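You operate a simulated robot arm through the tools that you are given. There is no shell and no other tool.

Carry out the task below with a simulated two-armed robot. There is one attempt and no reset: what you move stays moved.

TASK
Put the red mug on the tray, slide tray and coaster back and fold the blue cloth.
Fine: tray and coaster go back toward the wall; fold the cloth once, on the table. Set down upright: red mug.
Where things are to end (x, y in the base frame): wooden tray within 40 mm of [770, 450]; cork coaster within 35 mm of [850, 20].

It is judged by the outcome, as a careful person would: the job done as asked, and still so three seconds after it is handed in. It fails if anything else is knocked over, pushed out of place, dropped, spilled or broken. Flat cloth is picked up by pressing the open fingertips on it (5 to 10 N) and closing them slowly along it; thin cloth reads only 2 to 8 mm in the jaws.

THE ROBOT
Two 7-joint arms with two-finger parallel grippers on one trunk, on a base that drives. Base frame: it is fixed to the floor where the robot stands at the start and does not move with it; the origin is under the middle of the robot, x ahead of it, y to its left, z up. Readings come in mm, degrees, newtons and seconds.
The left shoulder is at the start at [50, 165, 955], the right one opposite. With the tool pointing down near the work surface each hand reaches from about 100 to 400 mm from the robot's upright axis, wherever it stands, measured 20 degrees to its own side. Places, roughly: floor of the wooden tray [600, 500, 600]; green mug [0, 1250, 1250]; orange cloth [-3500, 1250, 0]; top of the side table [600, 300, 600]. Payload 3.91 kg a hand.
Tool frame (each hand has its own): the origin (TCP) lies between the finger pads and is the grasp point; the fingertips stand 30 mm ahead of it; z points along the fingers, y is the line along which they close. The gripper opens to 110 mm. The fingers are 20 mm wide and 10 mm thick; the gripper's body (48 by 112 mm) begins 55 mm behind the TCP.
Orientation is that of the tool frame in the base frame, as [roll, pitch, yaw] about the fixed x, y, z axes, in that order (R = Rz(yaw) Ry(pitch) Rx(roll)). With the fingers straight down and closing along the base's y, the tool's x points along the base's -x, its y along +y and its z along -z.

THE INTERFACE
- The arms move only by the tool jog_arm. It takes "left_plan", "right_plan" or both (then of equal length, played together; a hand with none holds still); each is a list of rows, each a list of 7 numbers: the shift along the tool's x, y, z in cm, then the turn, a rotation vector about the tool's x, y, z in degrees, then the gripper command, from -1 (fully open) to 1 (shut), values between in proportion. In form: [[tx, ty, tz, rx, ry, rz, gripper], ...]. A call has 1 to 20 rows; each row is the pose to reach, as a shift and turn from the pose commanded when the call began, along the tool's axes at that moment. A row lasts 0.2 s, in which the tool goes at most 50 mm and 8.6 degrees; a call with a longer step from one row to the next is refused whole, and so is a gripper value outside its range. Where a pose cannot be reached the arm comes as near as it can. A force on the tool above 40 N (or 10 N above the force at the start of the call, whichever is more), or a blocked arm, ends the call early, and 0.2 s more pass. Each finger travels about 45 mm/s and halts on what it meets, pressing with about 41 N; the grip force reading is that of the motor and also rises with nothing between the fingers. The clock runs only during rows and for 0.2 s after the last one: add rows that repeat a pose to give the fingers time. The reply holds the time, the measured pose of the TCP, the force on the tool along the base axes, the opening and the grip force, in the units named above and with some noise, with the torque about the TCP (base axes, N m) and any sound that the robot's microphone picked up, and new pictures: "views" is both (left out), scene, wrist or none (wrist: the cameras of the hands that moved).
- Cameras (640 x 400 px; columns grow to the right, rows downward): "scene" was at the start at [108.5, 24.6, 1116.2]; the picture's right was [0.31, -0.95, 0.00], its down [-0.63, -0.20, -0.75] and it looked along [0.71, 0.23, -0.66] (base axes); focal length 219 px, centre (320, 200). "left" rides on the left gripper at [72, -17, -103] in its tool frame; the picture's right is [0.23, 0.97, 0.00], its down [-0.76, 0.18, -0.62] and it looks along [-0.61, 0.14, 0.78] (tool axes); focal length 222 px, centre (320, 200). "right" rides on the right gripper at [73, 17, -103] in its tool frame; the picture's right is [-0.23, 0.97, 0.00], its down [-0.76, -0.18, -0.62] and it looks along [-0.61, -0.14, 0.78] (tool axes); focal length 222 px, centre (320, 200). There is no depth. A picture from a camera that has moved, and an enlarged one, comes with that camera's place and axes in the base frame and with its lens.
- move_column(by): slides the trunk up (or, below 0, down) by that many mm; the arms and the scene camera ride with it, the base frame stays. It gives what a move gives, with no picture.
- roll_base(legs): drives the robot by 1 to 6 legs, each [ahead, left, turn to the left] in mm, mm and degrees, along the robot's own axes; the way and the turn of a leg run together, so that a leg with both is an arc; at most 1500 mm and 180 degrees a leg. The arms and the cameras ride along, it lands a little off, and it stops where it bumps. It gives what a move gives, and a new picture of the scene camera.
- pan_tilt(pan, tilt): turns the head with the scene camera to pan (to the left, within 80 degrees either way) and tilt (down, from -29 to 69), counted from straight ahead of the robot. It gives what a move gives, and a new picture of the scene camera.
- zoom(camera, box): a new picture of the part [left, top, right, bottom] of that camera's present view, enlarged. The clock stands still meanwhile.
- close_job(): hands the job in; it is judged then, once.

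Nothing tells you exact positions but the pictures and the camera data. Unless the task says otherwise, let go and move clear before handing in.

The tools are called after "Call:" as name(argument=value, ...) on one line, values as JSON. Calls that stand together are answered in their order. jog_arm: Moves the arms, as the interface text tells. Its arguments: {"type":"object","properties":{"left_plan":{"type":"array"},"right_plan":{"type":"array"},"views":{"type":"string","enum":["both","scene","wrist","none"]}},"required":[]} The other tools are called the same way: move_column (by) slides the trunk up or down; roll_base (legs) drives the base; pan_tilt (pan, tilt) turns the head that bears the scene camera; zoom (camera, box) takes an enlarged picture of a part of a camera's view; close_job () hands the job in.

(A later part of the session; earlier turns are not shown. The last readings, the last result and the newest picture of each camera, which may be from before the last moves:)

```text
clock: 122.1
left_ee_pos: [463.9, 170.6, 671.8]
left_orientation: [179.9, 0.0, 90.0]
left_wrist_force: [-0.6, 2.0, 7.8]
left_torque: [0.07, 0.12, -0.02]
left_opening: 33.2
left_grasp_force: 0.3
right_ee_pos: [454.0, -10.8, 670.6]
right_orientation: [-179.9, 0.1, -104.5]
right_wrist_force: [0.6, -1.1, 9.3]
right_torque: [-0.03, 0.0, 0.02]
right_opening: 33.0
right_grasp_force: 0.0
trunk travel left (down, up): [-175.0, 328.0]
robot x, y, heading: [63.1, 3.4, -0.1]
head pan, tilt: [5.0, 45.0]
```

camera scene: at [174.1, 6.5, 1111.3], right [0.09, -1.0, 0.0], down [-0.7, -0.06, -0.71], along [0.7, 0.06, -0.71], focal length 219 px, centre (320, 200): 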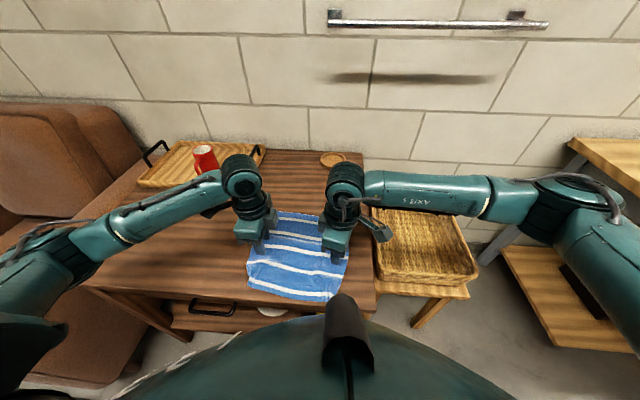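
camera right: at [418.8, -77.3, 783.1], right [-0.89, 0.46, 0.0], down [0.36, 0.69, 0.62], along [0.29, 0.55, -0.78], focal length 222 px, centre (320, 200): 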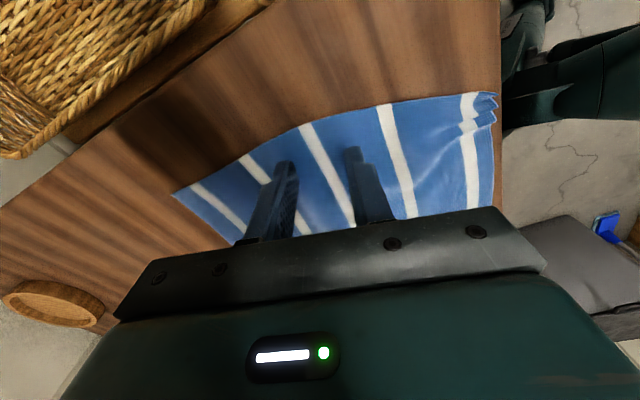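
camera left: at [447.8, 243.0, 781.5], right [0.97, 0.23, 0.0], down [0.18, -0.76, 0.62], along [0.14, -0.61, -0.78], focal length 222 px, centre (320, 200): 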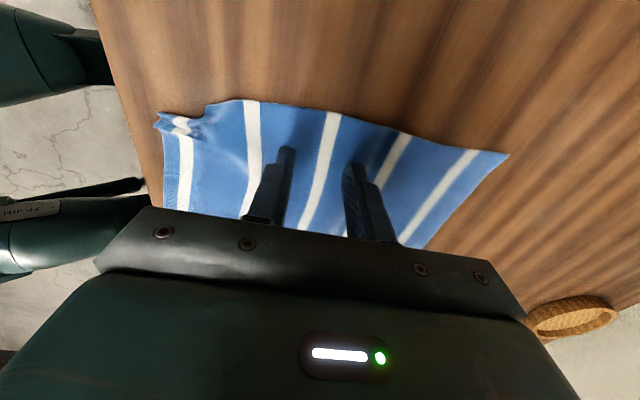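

Both hands press at about 8–9 N. I'll close slowly along the cloth.

Call:
jog_arm(left_plan=[[0, 0, 0, 0, 0, 0, 0.45], [0, 0, 0, 0, 0, 0, 0.5], [0, 0, 0, 0, 0, 0, 0.55], [0, 0, 0, 0, 0, 0, 0.6], [0, 0, 0, 0, 0, 0, 0.65], [0, 0, 0, 0, 0, 0, 0.7], [0, 0, 0, 0, 0, 0, 0.75], [0, 0, 0, 0, 0, 0, 0.8], [0, 0, 0, 0, 0, 0, 0.85], [0, 0, 0, 0, 0, 0, 0.9], [0, 0, 0, 0, 0, 0, 0.95], [0, 0, 0, 0, 0, 0, 1], [0, 0, 0, 0, 0, 0, 1], [0, 0, 0, 0, 0, 0, 1]], right_plan=[[0, 0, 0, 0, 0, 0, 0.45], [0, 0, 0, 0, 0, 0, 0.5], [0, 0, 0, 0, 0, 0, 0.55], [0, 0, 0, 0, 0, 0, 0.6], [0, 0, 0, 0, 0, 0, 0.65], [0, 0, 0, 0, 0, 0, 0.7], [0, 0, 0, 0, 0, 0, 0.75], [0, 0, 0, 0, 0, 0, 0.8], [0, 0, 0, 0, 0, 0, 0.85], [0, 0, 0, 0, 0, 0, 0.9], [0, 0, 0, 0, 0, 0, 0.95], [0, 0, 0, 0, 0, 0, 1], [0, 0, 0, 0, 0, 0, 1], [0, 0, 0, 0, 0, 0, 1]], views="wrist")

```text
clock: 125.1
left_ee_pos: [464.2, 170.2, 672.2]
left_orientation: [179.8, 0.0, 90.0]
left_wrist_force: [3.2, -0.7, 14.6]
left_torque: [0.07, -0.1, -0.08]
left_opening: 2.0
left_grasp_force: 40.7
right_ee_pos: [452.7, -10.8, 671.0]
right_orientation: [-179.8, 0.0, -104.5]
right_wrist_force: [-0.1, 1.3, 11.8]
right_torque: [-0.01, -0.01, 0.05]
right_opening: 1.9
right_grasp_force: 41.2
trunk travel left (down, up): [-175.0, 328.0]
robot x, y, heading: [63.9, 0.5, 0.0]
head pan, tilt: [5.0, 45.0]
camera right: at [417.6, -77.0, 774.7], right [-0.89, 0.46, 0.0], down [0.36, 0.69, 0.62], along [0.29, 0.55, -0.78], focal length 222 px, centre (320, 200)
camera left: at [446.7, 242.5, 775.5], right [0.97, 0.23, 0.0], down [0.17, -0.76, 0.62], along [0.15, -0.61, -0.78], focal length 222 px, centre (320, 200)
```

right: 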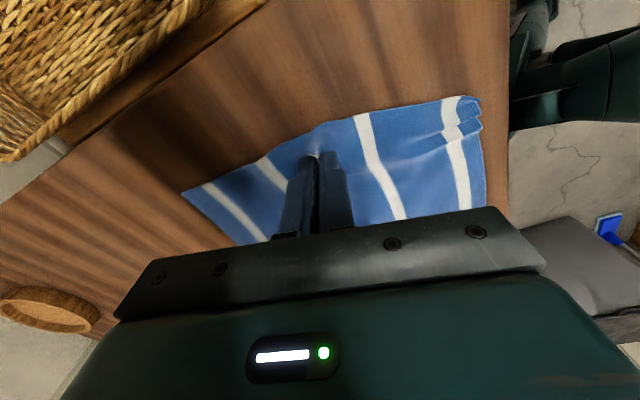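
left: 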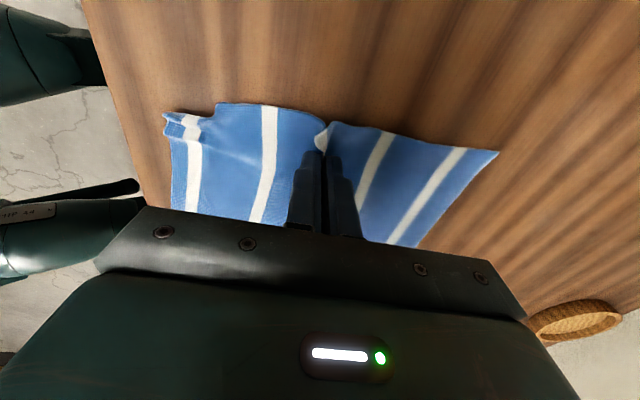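

The middle stripe is pinched in both jaws. I'll lift straight up slowly so the two halves hang.

Call:
jog_arm(left_plan=[[0, 0, -1, 0, 0, 0, 1], [0, 0, -2.5, 0, 0, 0, 1], [0, 0, -4, 0, 0, 0, 1], [0, 0, -5.5, 0, 0, 0, 1], [0, 0, -7, 0, 0, 0, 1], [0, 0, -8.5, 0, 0, 0, 1], [0, 0, -10, 0, 0, 0, 1], [0, 0, -11.5, 0, 0, 0, 1], [0, 0, -11.5, 0, 0, 0, 1], [0, 0, -11.5, 0, 0, 0, 1]], right_plan=[[0, 0, -1, 0, 0, 0, 1], [0, 0, -2.5, 0, 0, 0, 1], [0, 0, -4, 0, 0, 0, 1], [0, 0, -5.5, 0, 0, 0, 1], [0, 0, -7, 0, 0, 0, 1], [0, 0, -8.5, 0, 0, 0, 1], [0, 0, -10, 0, 0, 0, 1], [0, 0, -11.5, 0, 0, 0, 1], [0, 0, -11.5, 0, 0, 0, 1], [0, 0, -11.5, 0, 0, 0, 1]])

Call:
zoom(camera="scene", box=[220, 170, 370, 290])

```text
clock: 127.3
left_ee_pos: [463.8, 169.9, 786.8]
left_orientation: [179.9, 0.1, 90.0]
left_wrist_force: [0.4, 0.1, -0.6]
left_torque: [-0.01, 0.02, -0.05]
left_opening: 2.4
left_grasp_force: 41.4
right_ee_pos: [453.4, -10.8, 786.8]
right_orientation: [-180.0, 0.0, -104.4]
right_wrist_force: [-0.1, 0.4, -0.1]
right_torque: [0.0, 0.01, 0.02]
right_opening: 1.9
right_grasp_force: 40.8
trunk travel left (down, up): [-175.0, 328.0]
robot x, y, heading: [65.1, -1.3, 0.0]
head pan, tilt: [5.0, 45.0]
camera scene: at [174.1, 6.5, 1111.3], right [0.09, -1.0, 0.0], down [-0.7, -0.06, -0.71], along [0.7, 0.06, -0.71], focal length 219 px, centre (320, 200)
camera right: at [418.8, -76.5, 889.7], right [-0.89, 0.46, 0.0], down [0.36, 0.69, 0.62], along [0.29, 0.55, -0.78], focal length 222 px, centre (320, 200)
camera left: at [447.1, 242.5, 890.0], right [0.97, 0.23, 0.0], down [0.18, -0.76, 0.62], along [0.14, -0.61, -0.78], focal length 222 px, centre (320, 200)
```

scene: 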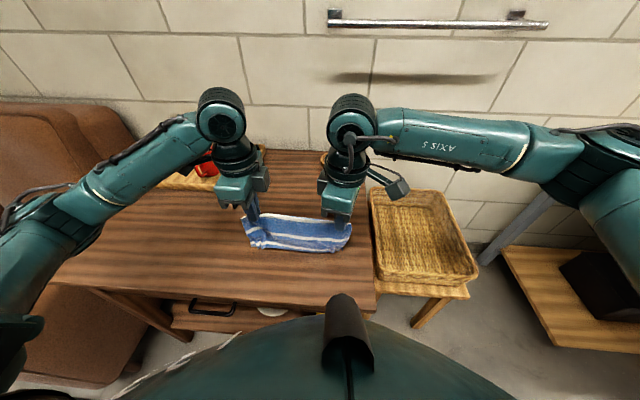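
right: 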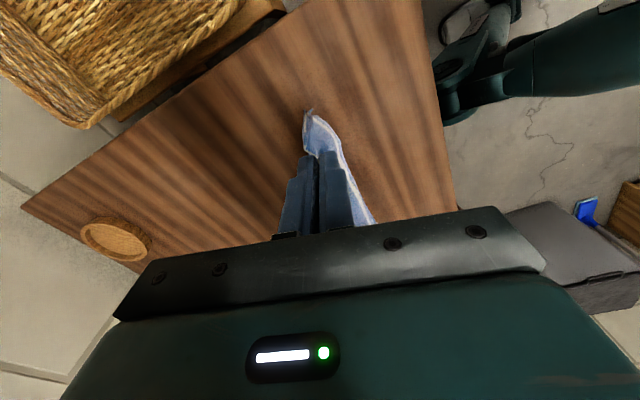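
left: 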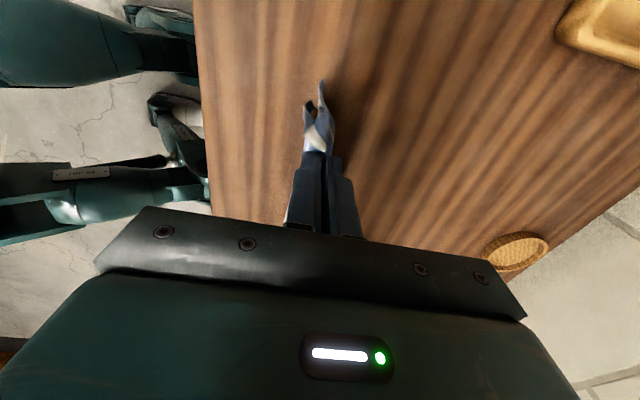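

```text
3.33 times, centred on (295, 230) of scene
camera zoom: at [174.1, 6.5, 1111.3], right [0.09, -1.0, 0.0], down [-0.7, -0.06, -0.71], along [0.7, 0.06, -0.71], focal length 730 px, centre (403, 100)
```

zoom: 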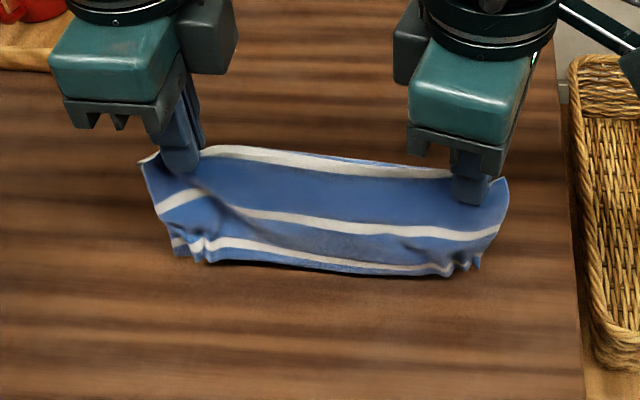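

The cloth hangs folded exactly on its middle stripe. I'll lay it down forward, lowering along an arc so the two halves come to rest on each other.

Call:
jog_arm(left_plan=[[0, 0, 0.8, 0, 0, 0, 1], [0, 1.0, 0.9, 0, 0, 0, 1], [0, 1.9, 1.0, 0, 0, 0, 1], [0, 2.9, 1.2, 0, 0, 0, 1], [0, 3.9, 1.4, 0, 0, 0, 1], [0, 4.8, 1.8, 0, 0, 0, 1], [0, 5.7, 2.2, 0, 0, 0, 1], [0, 6.5, 2.7, 0, 0, 0, 1], [0, 7.3, 3.3, 0, 0, 0, 1], [0, 8.0, 3.9, 0, 0, 0, 1], [0, 8.7, 4.6, 0, 0, 0, 1], [0, 9.3, 5.3, 0, 0, 0, 1], [0, 9.9, 6.1, 0, 0, 0, 1], [0, 10.4, 6.9, 0, 0, 0, 1], [0, 10.8, 7.8, 0, 0, 0, 1], [0, 11.1, 8.5, 0, 0, 0, 1], [0, 11.3, 9.2, 0, 0, 0, 1], [0, 11.6, 10.2, 0, 0, 0, 1], [0, 11.6, 10.2, 0, 0, 0, 1]], right_plan=[[0, 0, 0.8, 0, 0, 0, 1], [-0.25, -0.97, 0.9, 0, 0, 0.4, 1], [-0.47, -1.84, 1.0, 0, 0, 0.7, 1], [-0.72, -2.81, 1.2, 0, 0, 1, 1], [-0.97, -3.78, 1.4, 0, 0, 1.4, 1], [-1.19, -4.65, 1.8, 0, 0, 1.7, 1], [-1.42, -5.52, 2.2, 0, 0, 2, 1], [-1.62, -6.3, 2.7, 0, 0, 2.4, 1], [-1.82, -7.07, 3.3, 0, 0, 2.7, 1], [-1.99, -7.75, 3.9, 0, 0, 3, 1], [-2.16, -8.43, 4.6, 0, 0, 3.3, 1], [-2.31, -9.0, 5.3, 0, 0, 3.6, 1], [-2.46, -9.59, 6.1, 0, 0, 4, 1], [-2.59, -10.07, 6.9, 0, 0, 4.3, 1], [-2.69, -10.46, 7.8, 0, 0, 4.6, 1], [-2.76, -10.75, 8.5, 0, 0, 4.8, 1], [-2.81, -10.95, 9.2, 0, 0, 5, 1], [-2.88, -11.24, 10.2, 0, 0, 5, 1], [-2.88, -11.24, 10.2, 0, 0, 5, 1]])

Call:
zoom(camera="scene", box=[220, 160, 370, 270])

```text
clock: 130.7
left_ee_pos: [571.6, 159.7, 704.1]
left_orientation: [-179.8, 1.3, 88.6]
left_wrist_force: [-8.7, -15.3, 6.7]
left_torque: [-0.53, 0.22, -0.14]
left_opening: 2.1
left_grasp_force: 40.9
right_ee_pos: [493.7, -7.3, 764.7]
right_orientation: [180.0, 1.2, -108.4]
right_wrist_force: [8.3, 15.0, -6.5]
right_torque: [0.33, -0.15, -0.06]
right_opening: 2.1
right_grasp_force: 40.7
right hand out of reach, approached as far as the arm can: row 4, 5, 6, 7, 8, 9, 10, 11, 12, 13, 14, 15, 16, 17
trunk travel left (down, up): [-175.0, 328.0]
robot x, y, heading: [62.9, 2.6, -0.0]
head pan, tilt: [5.0, 45.0]
stopped in row 17 (right hand): the force on the tool passed its limit at 41 N (the readings are from after the stop); the commanded pose is now the measured one
camera scene: at [174.1, 6.4, 1111.4], right [0.09, -1.0, 0.0], down [-0.7, -0.06, -0.71], along [0.7, 0.06, -0.71], focal length 219 px, centre (320, 200)
camera right: at [453.1, -72.5, 867.6], right [-0.85, 0.52, 0.0], down [0.41, 0.65, 0.64], along [0.33, 0.55, -0.77], focal length 222 px, centre (320, 200)
camera left: at [556.8, 235.0, 806.0], right [0.98, 0.2, -0.01], down [0.16, -0.75, 0.64], along [0.12, -0.63, -0.77], focal length 222 px, centre (320, 200)
```

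scene: 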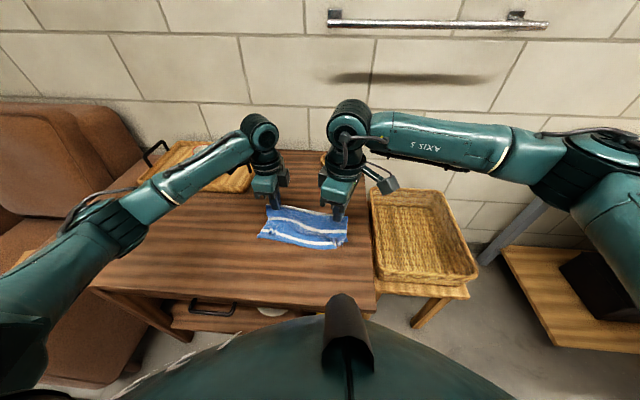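
right: 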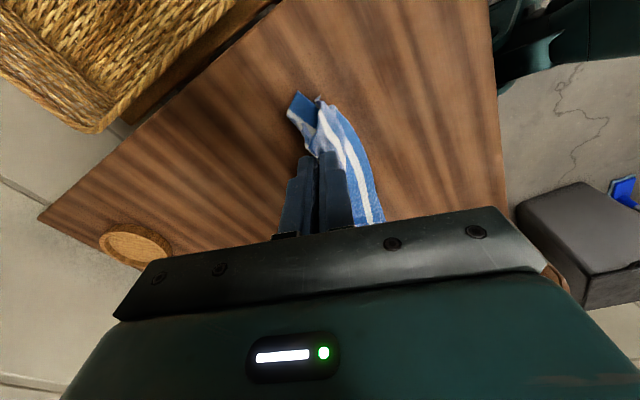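
left: 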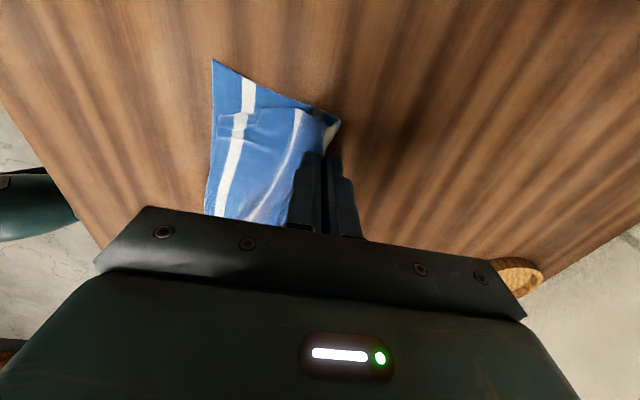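

```text
3.64 times, centred on (295, 215) of scene
camera zoom: at [174.1, 6.4, 1111.4], right [0.09, -1.0, 0.0], down [-0.7, -0.06, -0.71], along [0.7, 0.06, -0.71], focal length 796 px, centre (411, 146)
```

zoom: 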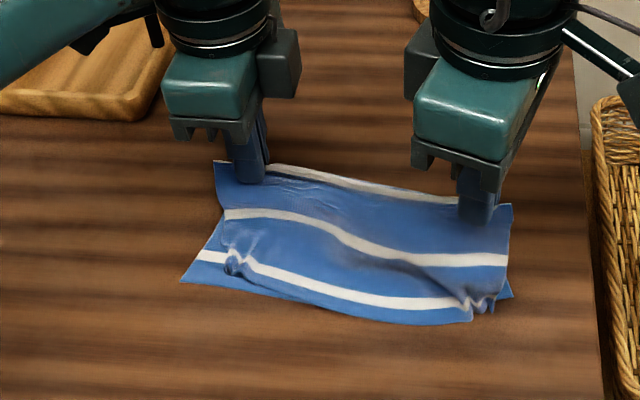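

The right wrist reached its twist limit going forward. I'll bring the left hand back level with it, let the cloth hang again, and lay it down toward me, where the right wrist has room.

Call:
jog_arm(left_plan=[[0.1, -0.9, -1.2, 0, 0, 0, 1], [0.3, -2.2, -2.6, 0, 0, 0, 1], [0.6, -3.6, -4.0, 0, 0, 0, 1], [0.8, -5.0, -5.2, 0, 0, 0, 1], [1.0, -6.0, -6.0, 0, 0, 0, 1], [1.0, -6.7, -6.1, 0, 0, 0, 1], [1.0, -6.7, -6.1, 0, 0, 0, 1]], views="none")

Call:
zoom(camera="scene", box=[220, 160, 370, 270])

```text
clock: 132.3
left_ee_pos: [504.7, 175.3, 764.4]
left_orientation: [-179.8, 0.8, 89.1]
left_wrist_force: [-0.2, -1.2, 0.5]
left_torque: [-0.03, -0.03, -0.01]
left_opening: 2.0
left_grasp_force: 40.9
right_ee_pos: [492.9, -7.7, 765.4]
right_orientation: [-180.0, 0.7, -108.6]
right_wrist_force: [-0.7, 1.4, 0.3]
right_torque: [0.04, 0.03, -0.03]
right_opening: 1.9
right_grasp_force: 40.8
trunk travel left (down, up): [-175.0, 328.0]
robot x, y, heading: [66.5, -1.8, 0.1]
head pan, tilt: [5.0, 45.0]
```

```text
3.64 times, centred on (295, 215) of scene
camera zoom: at [174.1, 6.5, 1111.3], right [0.09, -1.0, 0.0], down [-0.7, -0.06, -0.71], along [0.7, 0.06, -0.71], focal length 796 px, centre (411, 146)
```

zoom: 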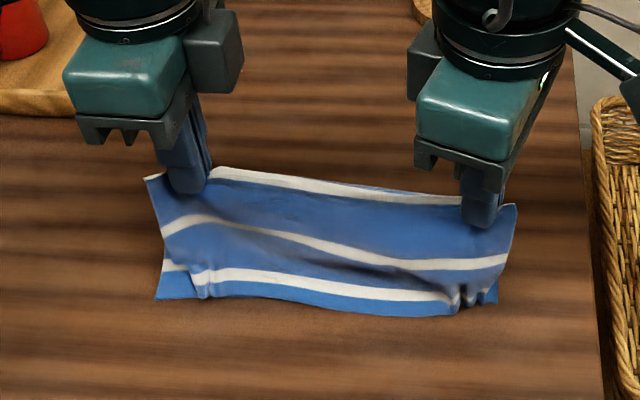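

Call:
jog_arm(left_plan=[[0, 0, -1, 0, 0, 0, 1], [0, 0, -2, 0, 0, 0, 1], [0, 0, -3.2, 0, 0, 0, 1], [0, 0, -3.2, 0, 0, 0, 1], [0, 0, -3.2, 0, 0, 0, 1], [0, 0, -3.2, 0, 0, 0, 1]], right_plan=[[0, 0, -1, 0, 0, 0, 1], [0, 0, -2, 0, 0, 0, 1], [0, 0, -3.2, 0, 0, 0, 1], [0, 0, -3.2, 0, 0, 0, 1], [0, 0, -3.2, 0, 0, 0, 1], [0, 0, -3.2, 0, 0, 0, 1]])

Call:
zoom(camera="scene", box=[220, 160, 370, 270])

```text
clock: 133.7
left_ee_pos: [506.1, 175.2, 795.1]
left_orientation: [-179.9, 0.8, 89.2]
left_wrist_force: [0.0, -1.2, -0.4]
left_torque: [-0.02, -0.03, 0.0]
left_opening: 1.9
left_grasp_force: 40.8
right_ee_pos: [493.4, -7.3, 798.2]
right_orientation: [-179.9, 0.9, -108.5]
right_wrist_force: [-0.1, 1.2, -0.6]
right_torque: [0.04, -0.03, 0.0]
right_opening: 2.2
right_grasp_force: 40.8
trunk travel left (down, up): [-175.0, 328.0]
robot x, y, heading: [67.6, 0.6, -0.2]
head pan, tilt: [5.0, 45.0]
camera scene: at [174.1, 6.5, 1111.3], right [0.09, -1.0, 0.0], down [-0.7, -0.06, -0.71], along [0.7, 0.06, -0.71], focal length 219 px, centre (320, 200)
camera right: at [453.5, -73.2, 899.8], right [-0.85, 0.52, 0.0], down [0.41, 0.66, 0.63], along [0.33, 0.54, -0.77], focal length 222 px, centre (320, 200)
camera left: at [490.6, 249.1, 898.5], right [0.98, 0.21, -0.01], down [0.17, -0.76, 0.63], along [0.13, -0.62, -0.77], focal length 222 px, centre (320, 200)
```

scene: 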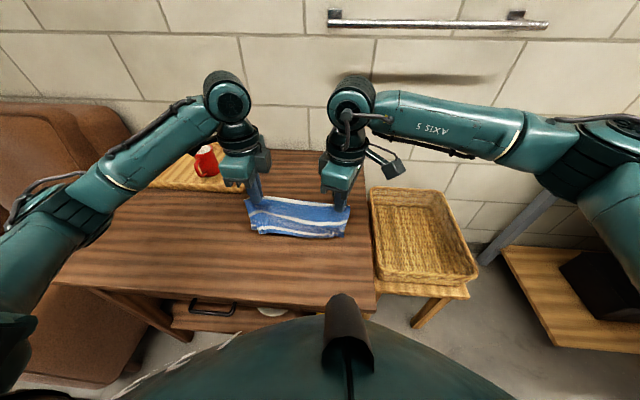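
right: 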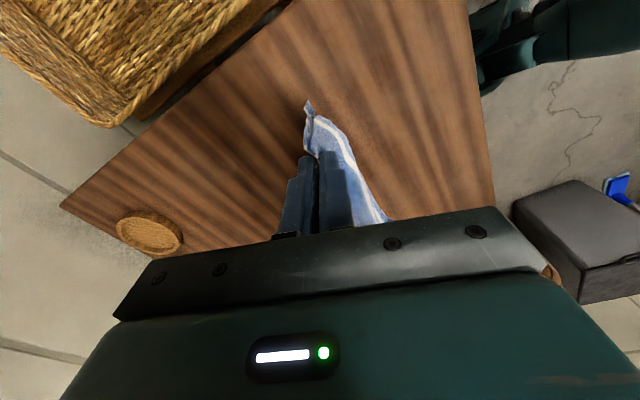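
left: 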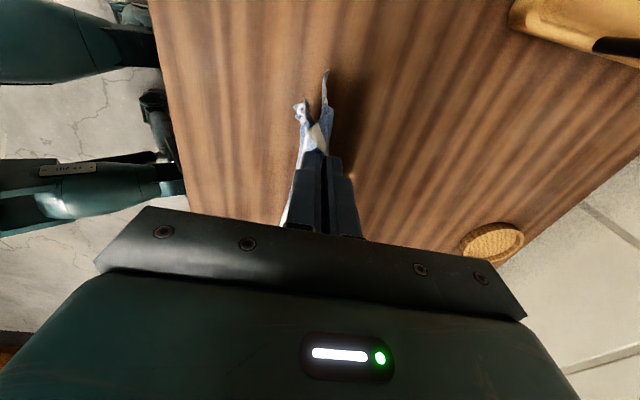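

```text
3.64 times, centred on (295, 215) of scene
camera zoom: at [174.1, 6.5, 1111.3], right [0.09, -1.0, 0.0], down [-0.7, -0.06, -0.71], along [0.7, 0.06, -0.71], focal length 796 px, centre (411, 146)
```

zoom: 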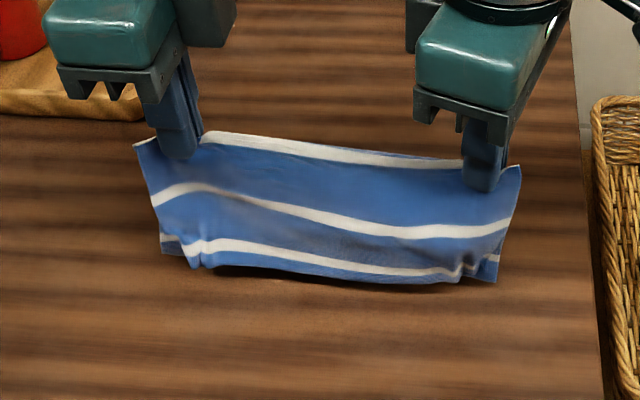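

The two halves hang cleanly. I'll lower until they touch and lay the fold down toward me.

Call:
jog_arm(left_plan=[[0, 0, 1.0, 0, 0, 0, 1], [0, 0, 1.9, 0, 0, 0, 1], [0, -1.0, 2.0, 0, 0, 0, 1], [0, -2.0, 2.1, 0, 0, 0, 1], [0, -2.9, 2.3, 0, 0, 0, 1], [0, -3.8, 2.5, 0, 0, 0, 1], [0, -4.7, 2.9, 0, 0, 0, 1], [0, -5.5, 3.3, 0, 0, 0, 1], [0, -6.3, 3.8, 0, 0, 0, 1], [0, -7.1, 4.3, 0, 0, 0, 1], [0, -7.8, 4.9, 0, 0, 0, 1], [0, -8.4, 5.6, 0, 0, 0, 1], [0, -9.0, 6.3, 0, 0, 0, 1], [0, -9.5, 7.1, 0, 0, 0, 1], [0, -10.0, 7.9, 0, 0, 0, 1], [0, -10.4, 8.7, 0, 0, 0, 1], [0, -10.7, 9.5, 0, 0, 0, 1], [0, -10.9, 10.3, 0, 0, 0, 1], [0, -11.1, 11.0, 0, 0, 0, 1]], right_plan=[[0, 0, 1.0, 0, 0, 0, 1], [0, 0, 1.9, 0, 0, 0, 1], [0.32, 0.95, 2.0, 0, 0, 0, 1], [0.64, 1.9, 2.1, 0, 0, 0, 1], [0.93, 2.75, 2.3, 0, 0, 0, 1], [1.21, 3.6, 2.5, 0, 0, 0, 1], [1.5, 4.46, 2.9, 0, 0, 0, 1], [1.75, 5.21, 3.3, 0, 0, 0, 1], [2.01, 5.97, 3.8, 0, 0, 0, 1], [2.26, 6.73, 4.3, 0, 0, 0, 1], [2.49, 7.39, 4.9, 0, 0, 0, 1], [2.68, 7.96, 5.6, 0, 0, 0, 1], [2.87, 8.53, 6.3, 0, 0, 0, 1], [3.03, 9.0, 7.1, 0, 0, 0, 1], [3.19, 9.48, 7.9, 0, 0, 0, 1], [3.32, 9.86, 8.7, 0, 0, 0, 1], [3.41, 10.14, 9.5, 0, 0, 0, 1], [3.48, 10.33, 10.3, 0, 0, 0, 1], [3.54, 10.52, 11.2, 0, 0, 0, 1]])

Call:
zoom(camera="scene", box=[220, 170, 370, 280])

```text
clock: 137.7
left_ee_pos: [393.2, 176.5, 686.6]
left_orientation: [-179.8, 0.8, 89.1]
left_wrist_force: [-0.2, 0.1, 1.2]
left_torque: [0.0, -0.02, 0.01]
left_opening: 2.2
left_grasp_force: 40.7
right_ee_pos: [383.7, -6.8, 684.0]
right_orientation: [180.0, 0.8, -108.5]
right_wrist_force: [0.3, 1.2, -0.1]
right_torque: [0.0, 0.0, 0.01]
right_opening: 2.0
right_grasp_force: 40.1
trunk travel left (down, up): [-175.0, 328.0]
robot x, y, heading: [61.7, 0.2, -0.0]
head pan, tilt: [5.0, 45.0]
camera scene: at [174.1, 6.5, 1111.4], right [0.09, -1.0, 0.0], down [-0.7, -0.06, -0.71], along [0.7, 0.06, -0.71], focal length 219 px, centre (320, 200)
camera right: at [342.9, -72.8, 786.4], right [-0.85, 0.52, 0.0], down [0.41, 0.66, 0.63], along [0.33, 0.54, -0.77], focal length 222 px, centre (320, 200)
camera left: at [378.8, 250.5, 788.9], right [0.98, 0.21, -0.01], down [0.17, -0.76, 0.63], along [0.13, -0.62, -0.77], focal length 222 px, centre (320, 200)
```

scene: 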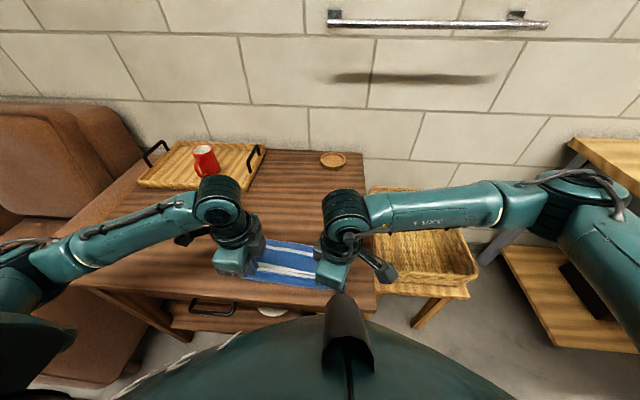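
right: 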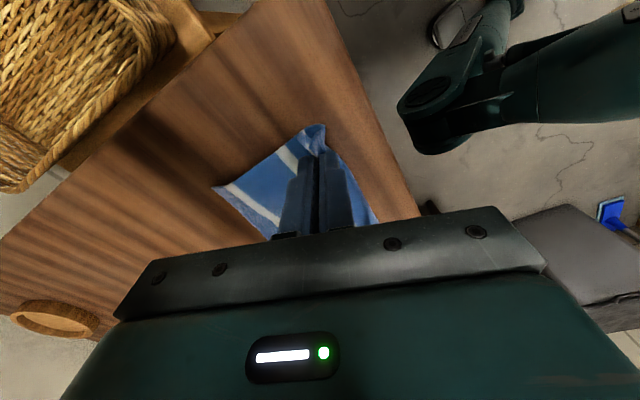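
left: 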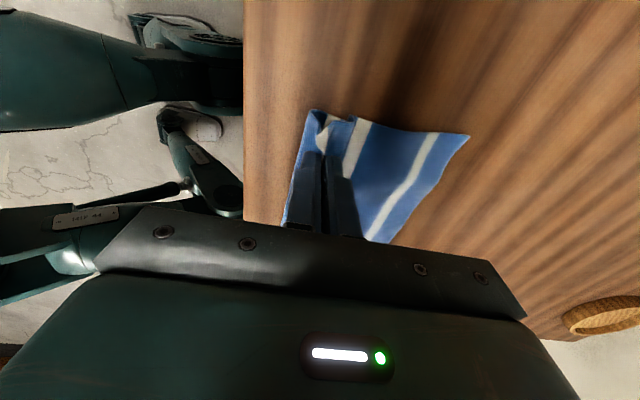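

```text
3.64 times, centred on (295, 225) of scene
camera zoom: at [174.1, 6.5, 1111.4], right [0.09, -1.0, 0.0], down [-0.7, -0.06, -0.71], along [0.7, 0.06, -0.71], focal length 796 px, centre (411, 109)
```

zoom: 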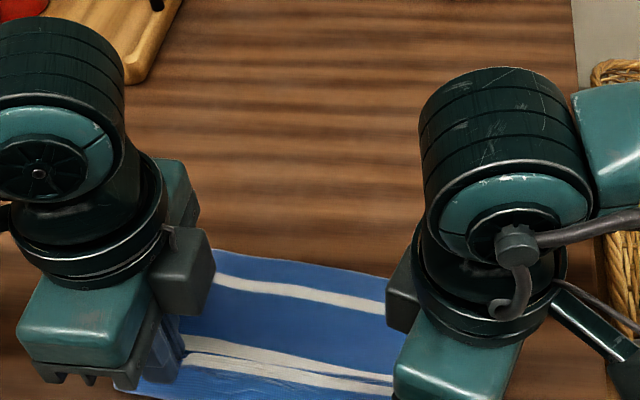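

The two halves lie on each other with the fold toward me. I'll lower slightly, open just a little, and lift straight up.

Call:
jog_arm(left_plan=[[0, 0, 0.3, 0, 0, 0, 1], [0, 0, 0.5, 0, 0, 0, 1], [0, 0, 0.5, 0, 0, 0, 0.9], [0, 0, 0.5, 0, 0, 0, 0.8], [0, 0, 0.5, 0, 0, 0, 0.7], [0, 0, 0.5, 0, 0, 0, 0.65], [0, 0, 0.5, 0, 0, 0, 0.65], [0, 0, -0.5, 0, 0, 0, 0.65], [0, 0, -2.5, 0, 0, 0, 0.65], [0, 0, -5.5, 0, 0, 0, 0.65], [0, 0, -9, 0, 0, 0, 0.65], [3, 0, -12, 0, 0, 0, 0.65], [7, 0, -13, 0, 0, 0, 0.65]], right_plan=[[0, 0, 0.2, 0, 0, 0, 1], [0, 0, 0.3, 0, 0, 0, 1], [0, 0, 0.3, 0, 0, 0, 0.9], [0, 0, 0.3, 0, 0, 0, 0.8], [0, 0, 0.3, 0, 0, 0, 0.7], [0, 0, 0.3, 0, 0, 0, 0.65], [0, 0, 0.3, 0, 0, 0, 0.65], [0, 0, -0.5, 0, 0, 0, 0.65], [0, 0, -2.5, 0, 0, 0, 0.65], [0, 0, -5.5, 0, 0, 0, 0.65], [0, 0, -9, 0, 0, 0, 0.65], [3, 0, -12, 0, 0, 0, 0.65], [7, 0, -13, 0, 0, 0, 0.65]])

Call:
zoom(camera="scene", box=[220, 180, 380, 300])

Call:
zoom(camera="left", box=[150, 0, 500, 220])

Call:
zoom(camera="right", box=[150, 0, 500, 220])

```text
clock: 140.5
left_ee_pos: [396.5, 248.3, 815.0]
left_orientation: [-179.8, 0.8, 88.9]
left_wrist_force: [-0.4, 0.4, -1.1]
left_torque: [0.0, -0.04, 0.02]
left_opening: 19.3
left_grasp_force: 0.0
right_ee_pos: [360.0, -75.6, 813.7]
right_orientation: [180.0, 0.9, -108.5]
right_wrist_force: [0.0, 0.1, 0.7]
right_torque: [0.01, -0.03, -0.01]
right_opening: 19.0
right_grasp_force: 0.2
trunk travel left (down, up): [-175.0, 328.0]
robot x, y, heading: [63.2, -0.3, -0.2]
head pan, tilt: [5.0, 45.0]
camera scene: at [174.0, 6.4, 1111.3], right [0.09, -1.0, 0.0], down [-0.7, -0.06, -0.71], along [0.7, 0.06, -0.71], focal length 219 px, centre (320, 200)
camera right: at [320.0, -140.7, 916.6], right [-0.85, 0.52, 0.0], down [0.41, 0.66, 0.63], along [0.33, 0.54, -0.77], focal length 222 px, centre (320, 200)
camera left: at [381.3, 322.9, 919.1], right [0.98, 0.21, -0.01], down [0.17, -0.76, 0.63], along [0.13, -0.62, -0.77], focal length 222 px, centre (320, 200)
```

scene: 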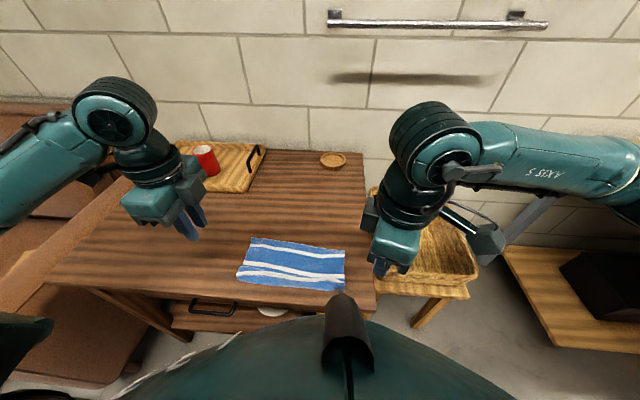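
right: 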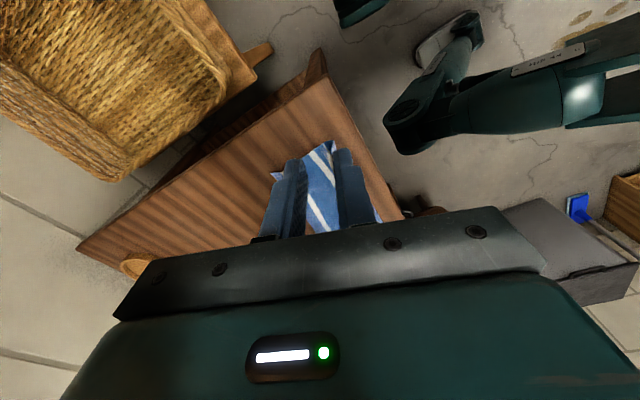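
left: 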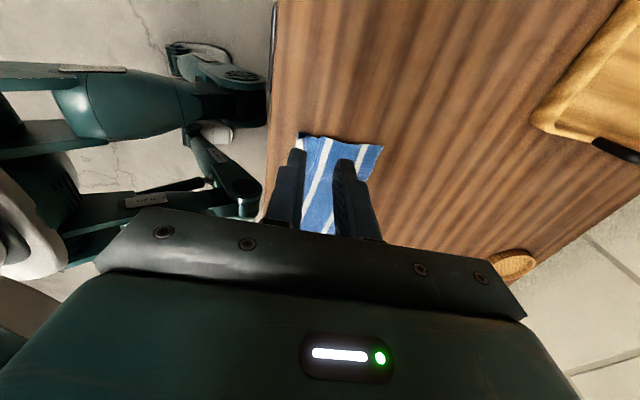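

```text
3.33 times, centred on (300, 240) of scene
camera zoom: at [174.0, 6.4, 1111.3], right [0.09, -1.0, 0.0], down [-0.7, -0.06, -0.71], along [0.7, 0.06, -0.71], focal length 730 px, centre (387, 67)
```

zoom: 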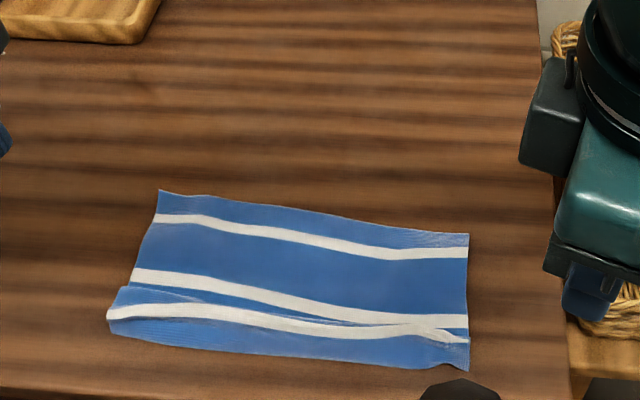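

```text
1.82 times, centred on (325, 110) of left
camera zoom: at [381.3, 322.9, 919.1], right [0.98, 0.21, -0.01], down [0.17, -0.76, 0.63], along [0.13, -0.62, -0.77], focal length 404 px, centre (311, 364)
```

zoom: 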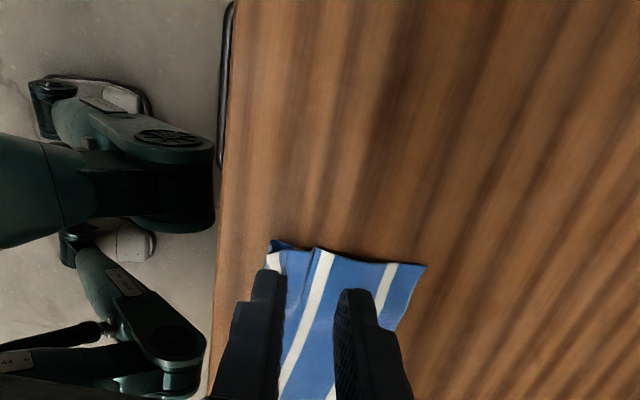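

```text
1.82 times, centred on (325, 110) of right
camera zoom: at [320.0, -140.7, 916.6], right [-0.85, 0.52, 0.0], down [0.41, 0.66, 0.63], along [0.33, 0.54, -0.77], focal length 404 px, centre (311, 364)
```

zoom: 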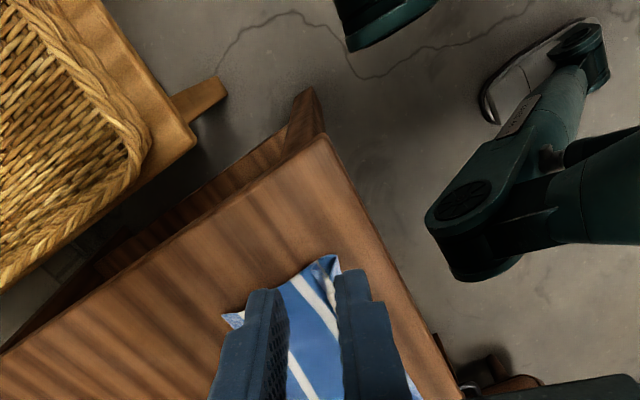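

That is a clean half fold. There may be a small pleat near the crease, so I'll look closely.

Call:
zoom(camera="scene", box=[230, 230, 355, 295])

Call:
zoom(camera="scene", box=[120, 120, 370, 300])

```text
5.12 times, centred on (292, 262) of scene
camera zoom: at [174.0, 6.4, 1111.3], right [0.09, -1.0, 0.0], down [-0.7, -0.06, -0.71], along [0.7, 0.06, -0.71], focal length 1121 px, centre (461, -120)
```

zoom: 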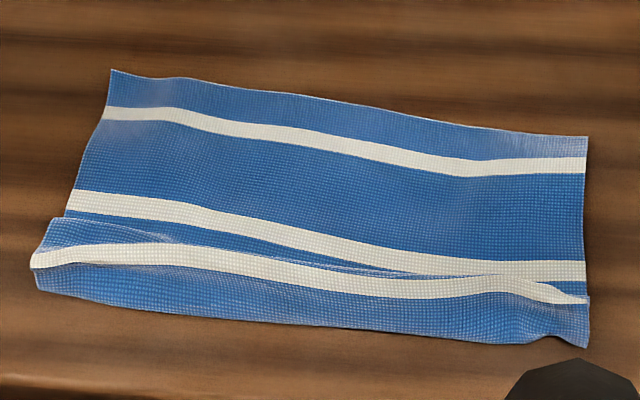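

```text
2.22 times, centred on (245, 210) of scene
camera zoom: at [174.0, 6.4, 1111.3], right [0.09, -1.0, 0.0], down [-0.7, -0.06, -0.71], along [0.7, 0.06, -0.71], focal length 487 px, centre (487, 178)
```

zoom: 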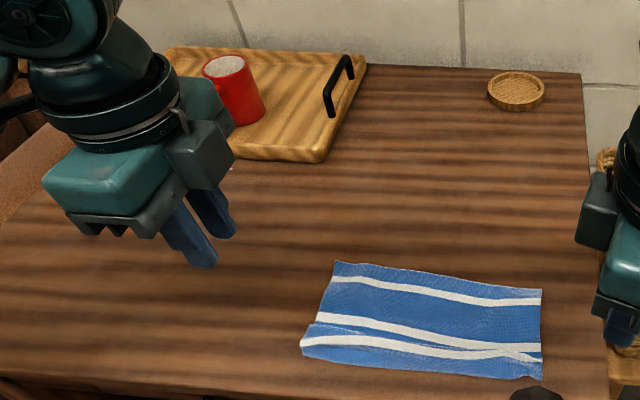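

There's only a small tuck beside the crease. I'll smooth it with closed fingertips resting lightly near the far edge of the top layer and drawing it away by about 2 cm.

Call:
jog_arm(left_plan=[[-1.5, 1.2, 0.8, 0, 0, 0, 1], [-3, 2.5, 1.6, 0, 0, 0, 1], [-4.5, 3.7, 2.5, 0, 0, 0, 1], [-6, 5, 3.5, 0, 0, 0, 1], [-7.5, 6.2, 5, 0, 0, 0, 1], [-8.8, 7.45, 7, 0, 0, 0, 1], [-8.8, 7.45, 9.5, 0, 0, 0, 1], [-8.8, 7.45, 12, 0, 0, 0, 1], [-8.8, 7.45, 13, 0, 0, 0, 1], [-8.8, 7.45, 13, 0, 0, 0, 1]], right_plan=[[-2.1, -1.05, 0.8, 0, 0, 0, 1], [-4.2, -2.1, 1.6, 0, 0, 0, 1], [-6.4, -3.1, 2.5, 0, 0, 0, 1], [-8.5, -4.2, 3.5, 0, 0, 0, 1], [-10.6, -5.2, 5, 0, 0, 0, 1], [-12.7, -6.29, 7, 0, 0, 0, 1], [-12.7, -6.29, 9.5, 0, 0, 0, 1], [-12.7, -6.29, 12, 0, 0, 0, 1], [-12.7, -6.29, 12.9, 0, 0, 0, 1], [-12.7, -6.29, 12.9, 0, 0, 0, 1]])

```text
clock: 142.7
left_ee_pos: [470.0, 157.1, 687.2]
left_orientation: [-179.8, 0.8, 89.1]
left_wrist_force: [0.3, -0.2, 0.0]
left_torque: [0.01, 0.01, 0.02]
left_opening: 0.0
left_grasp_force: 37.6
right_ee_pos: [460.7, 26.9, 684.7]
right_orientation: [180.0, 0.9, -108.5]
right_wrist_force: [0.1, -0.6, -0.4]
right_torque: [-0.02, -0.02, 0.02]
right_opening: 0.0
right_grasp_force: 37.9
trunk travel left (down, up): [-175.0, 328.0]
robot x, y, heading: [62.8, -0.3, -0.2]
head pan, tilt: [5.0, 45.0]
camera scene: at [174.1, 6.5, 1111.3], right [0.09, -1.0, 0.0], down [-0.7, -0.06, -0.71], along [0.7, 0.06, -0.71], focal length 219 px, centre (320, 200)
camera right: at [421.2, -37.9, 788.5], right [-0.85, 0.52, 0.0], down [0.41, 0.66, 0.63], along [0.33, 0.54, -0.77], focal length 222 px, centre (320, 200)
camera left: at [454.8, 230.9, 790.2], right [0.98, 0.21, -0.01], down [0.17, -0.76, 0.63], along [0.13, -0.62, -0.77], focal length 222 px, centre (320, 200)
```

scene: 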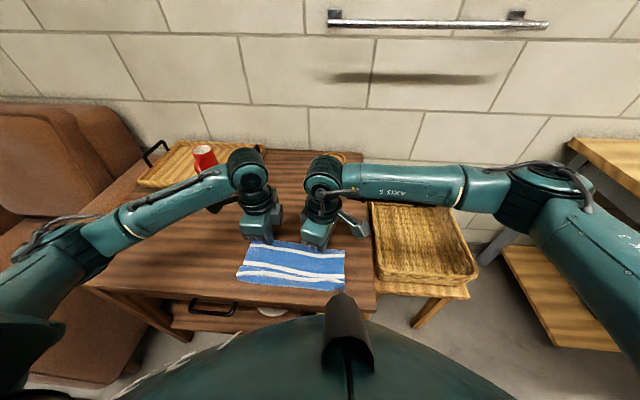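
right: 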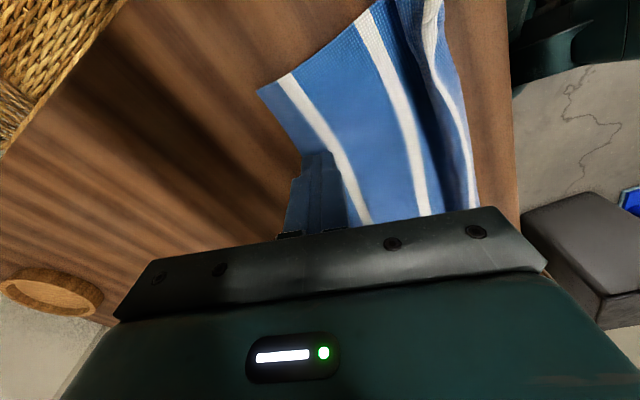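
left: 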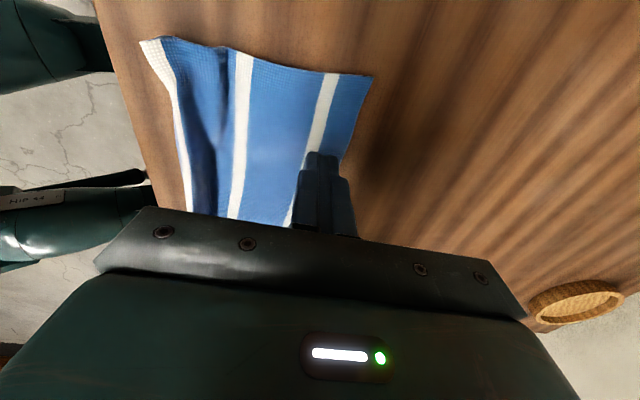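

Call:
jog_arm(left_plan=[[0, 0, 0.5, 0, 0, 0, 1], [0, 0, 0.9, 0, 0, 0, 1], [0, 0, 1.1, 0, 0, 0, 1], [0, 0, 1.1, 0, 0, 0, 1]], right_plan=[[0, 0, 0.4, 0, 0, 0, 1], [0, 0, 0.7, 0, 0, 0, 1], [0, 0, 0.9, 0, 0, 0, 1], [0, 0, 0.9, 0, 0, 0, 1]], views="none")

Call:
jog_arm(left_plan=[[0, 0, 0.1, 0, 0, 0, 1], [0, 0, 0.15, 0, 0, 0, 1], [0, 0, 0.15, 0, 0, 0, 1]], right_plan=[[0, 0, 0.1, 0, 0, 0, 1], [0, 0, 0.15, 0, 0, 0, 1], [0, 0, 0.15, 0, 0, 0, 1]], views="none")

```text
clock: 143.7
left_ee_pos: [470.0, 156.0, 674.9]
left_orientation: [-179.8, 0.8, 89.2]
left_wrist_force: [0.1, 0.7, -0.2]
left_torque: [0.01, -0.02, 0.01]
left_opening: 0.3
left_grasp_force: 37.3
right_ee_pos: [461.2, 26.8, 678.6]
right_orientation: [180.0, 0.8, -108.6]
right_wrist_force: [0.4, 0.1, 0.4]
right_torque: [0.0, -0.01, -0.01]
right_opening: 0.2
right_grasp_force: 37.7
trunk travel left (down, up): [-175.0, 328.0]
robot x, y, heading: [64.2, 1.4, 0.1]
head pan, tilt: [5.0, 45.0]
```

```text
clock: 144.5
left_ee_pos: [469.1, 156.2, 673.4]
left_orientation: [-179.8, 0.8, 89.1]
left_wrist_force: [0.3, -0.1, -0.2]
left_torque: [-0.03, 0.01, -0.01]
left_opening: 0.1
left_grasp_force: 37.9
right_ee_pos: [460.2, 26.4, 676.2]
right_orientation: [-180.0, 0.7, -108.5]
right_wrist_force: [-0.2, 0.0, 0.4]
right_torque: [0.0, -0.01, 0.03]
right_opening: 0.3
right_grasp_force: 37.6
trunk travel left (down, up): [-175.0, 328.0]
robot x, y, heading: [68.6, 4.0, 0.0]
head pan, tilt: [5.0, 45.0]
```

Call:
jog_arm(left_plan=[[0, 0, 0.08, 0, 0, 0, 1], [0, 0, 0.1, 0, 0, 0, 1], [0, 0, 0.1, 0, 0, 0, 1]], right_plan=[[0, 0, 0.15, 0, 0, 0, 1], [0, 0, 0.3, 0, 0, 0, 1], [0, 0, 0.3, 0, 0, 0, 1]], views="none")

```text
clock: 145.3
left_ee_pos: [468.4, 157.4, 671.7]
left_orientation: [-179.8, 0.8, 89.0]
left_wrist_force: [0.1, 0.1, 0.0]
left_torque: [-0.01, 0.01, 0.01]
left_opening: 0.2
left_grasp_force: 37.8
right_ee_pos: [460.2, 25.5, 673.8]
right_orientation: [-179.9, 0.7, -108.6]
right_wrist_force: [0.5, 0.4, 1.4]
right_torque: [-0.02, -0.03, 0.01]
right_opening: 0.0
right_grasp_force: 37.6
trunk travel left (down, up): [-175.0, 328.0]
robot x, y, heading: [65.8, 0.1, 0.0]
head pan, tilt: [5.0, 45.0]
```

Call:
jog_arm(left_plan=[[0, 0, 0.1, 0, 0, 0, 1], [0, 0, 0.1, 0, 0, 0, 1], [0, 0, 0.1, 0, 0, 0, 1]], right_plan=[[0, 0, 0.1, 0, 0, 0, 1], [0, 0, 0.2, 0, 0, 0, 1], [0, 0, 0.2, 0, 0, 0, 1]], views="none")

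```text
clock: 146.1
left_ee_pos: [468.3, 157.0, 673.0]
left_orientation: [-179.8, 0.7, 89.1]
left_wrist_force: [0.3, -0.6, 0.1]
left_torque: [0.01, -0.01, 0.0]
left_opening: 0.0
left_grasp_force: 37.7
right_ee_pos: [460.0, 27.0, 671.9]
right_orientation: [-179.9, 0.8, -108.5]
right_wrist_force: [-0.7, -2.4, 9.8]
right_torque: [-0.05, 0.14, 0.0]
right_opening: 0.0
right_grasp_force: 37.9
trunk travel left (down, up): [-175.0, 328.0]
robot x, y, heading: [63.1, 2.2, -0.1]
head pan, tilt: [5.0, 45.0]
```

Call:
jog_arm(left_plan=[[0, 0, 0.1, 0, 0, 0, 1], [0, 0, 0.12, 0, 0, 0, 1], [0, 0, 0.12, 0, 0, 0, 1]], right_plan=[[0, 0, -0.04, 0, 0, 0, 1], [0, 0, -0.04, 0, 0, 0, 1], [0, 0, -0.04, 0, 0, 0, 1]], views="none")

```text
clock: 146.9
left_ee_pos: [468.4, 156.0, 670.9]
left_orientation: [-179.9, 0.8, 89.2]
left_wrist_force: [-1.2, 0.7, 7.5]
left_torque: [0.08, 0.03, 0.0]
left_opening: 0.0
left_grasp_force: 37.6
right_ee_pos: [459.9, 26.1, 671.8]
right_orientation: [-179.9, 0.9, -108.5]
right_wrist_force: [1.8, 0.4, 7.5]
right_torque: [0.0, 0.03, -0.01]
right_opening: 0.0
right_grasp_force: 38.0
trunk travel left (down, up): [-175.0, 328.0]
robot x, y, heading: [67.5, 0.9, 0.1]
head pan, tilt: [5.0, 45.0]
```

Both fingertips rest at 7.5 N. I'll draw the top layer 18 mm away from me, then lift.

Call:
jog_arm(left_plan=[[0, 0.3, 0, 0, 0, 0, 1], [0, 0.6, 0, 0, 0, 0, 1], [0, 0.9, 0, 0, 0, 0, 1], [0, 1.2, 0, 0, 0, 0, 1], [0, 1.5, 0, 0, 0, 0, 1], [0, 1.8, 0, 0, 0, 0, 1], [0, 1.8, 0, 0, 0, 0, 1], [0, 1.8, -1, 0, 0, 0, 1], [0, 1.8, -4, 0, 0, 0, 1], [0, 1.8, -8, 0, 0, 0, 1], [4, 1.8, -11, 0, 0, 0, 1], [8, 1.8, -13, 0, 0, 0, 1]], right_plan=[[-0.1, -0.28, 0, 0, 0, 0, 1], [-0.19, -0.57, 0, 0, 0, 0, 1], [-0.29, -0.85, 0, 0, 0, 0, 1], [-0.38, -1.14, 0, 0, 0, 0, 1], [-0.48, -1.42, 0, 0, 0, 0, 1], [-0.57, -1.71, 0, 0, 0, 0, 1], [-0.57, -1.71, 0, 0, 0, 0, 1], [-0.57, -1.71, -1, 0, 0, 0, 1], [-0.57, -1.71, -4, 0, 0, 0, 1], [-0.57, -1.71, -8, 0, 0, 0, 1], [3.4, -0.4, -11, 0, 0, 0, 1], [7.4, 0.9, -13, 0, 0, 0, 1]])

Call:
zoom(camera="scene", box=[230, 220, 355, 295])

```text
refused: row 11 steps farther than a row can; nothing moved
```

```text
5.12 times, centred on (292, 258) of scene
camera zoom: at [173.3, 6.4, 1111.5], right [0.09, -1.0, 0.0], down [-0.7, -0.06, -0.71], along [0.71, 0.06, -0.71], focal length 1121 px, centre (461, -94)
```

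zoom: 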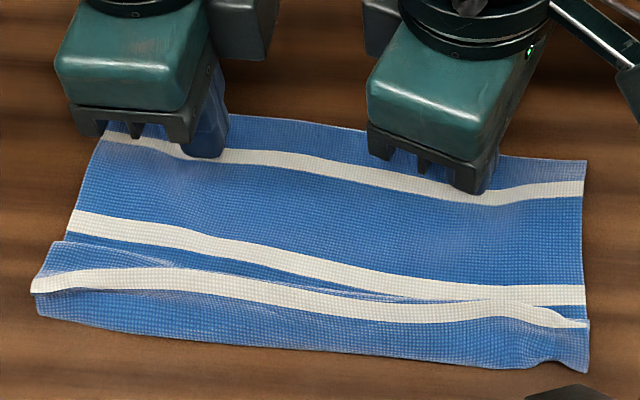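

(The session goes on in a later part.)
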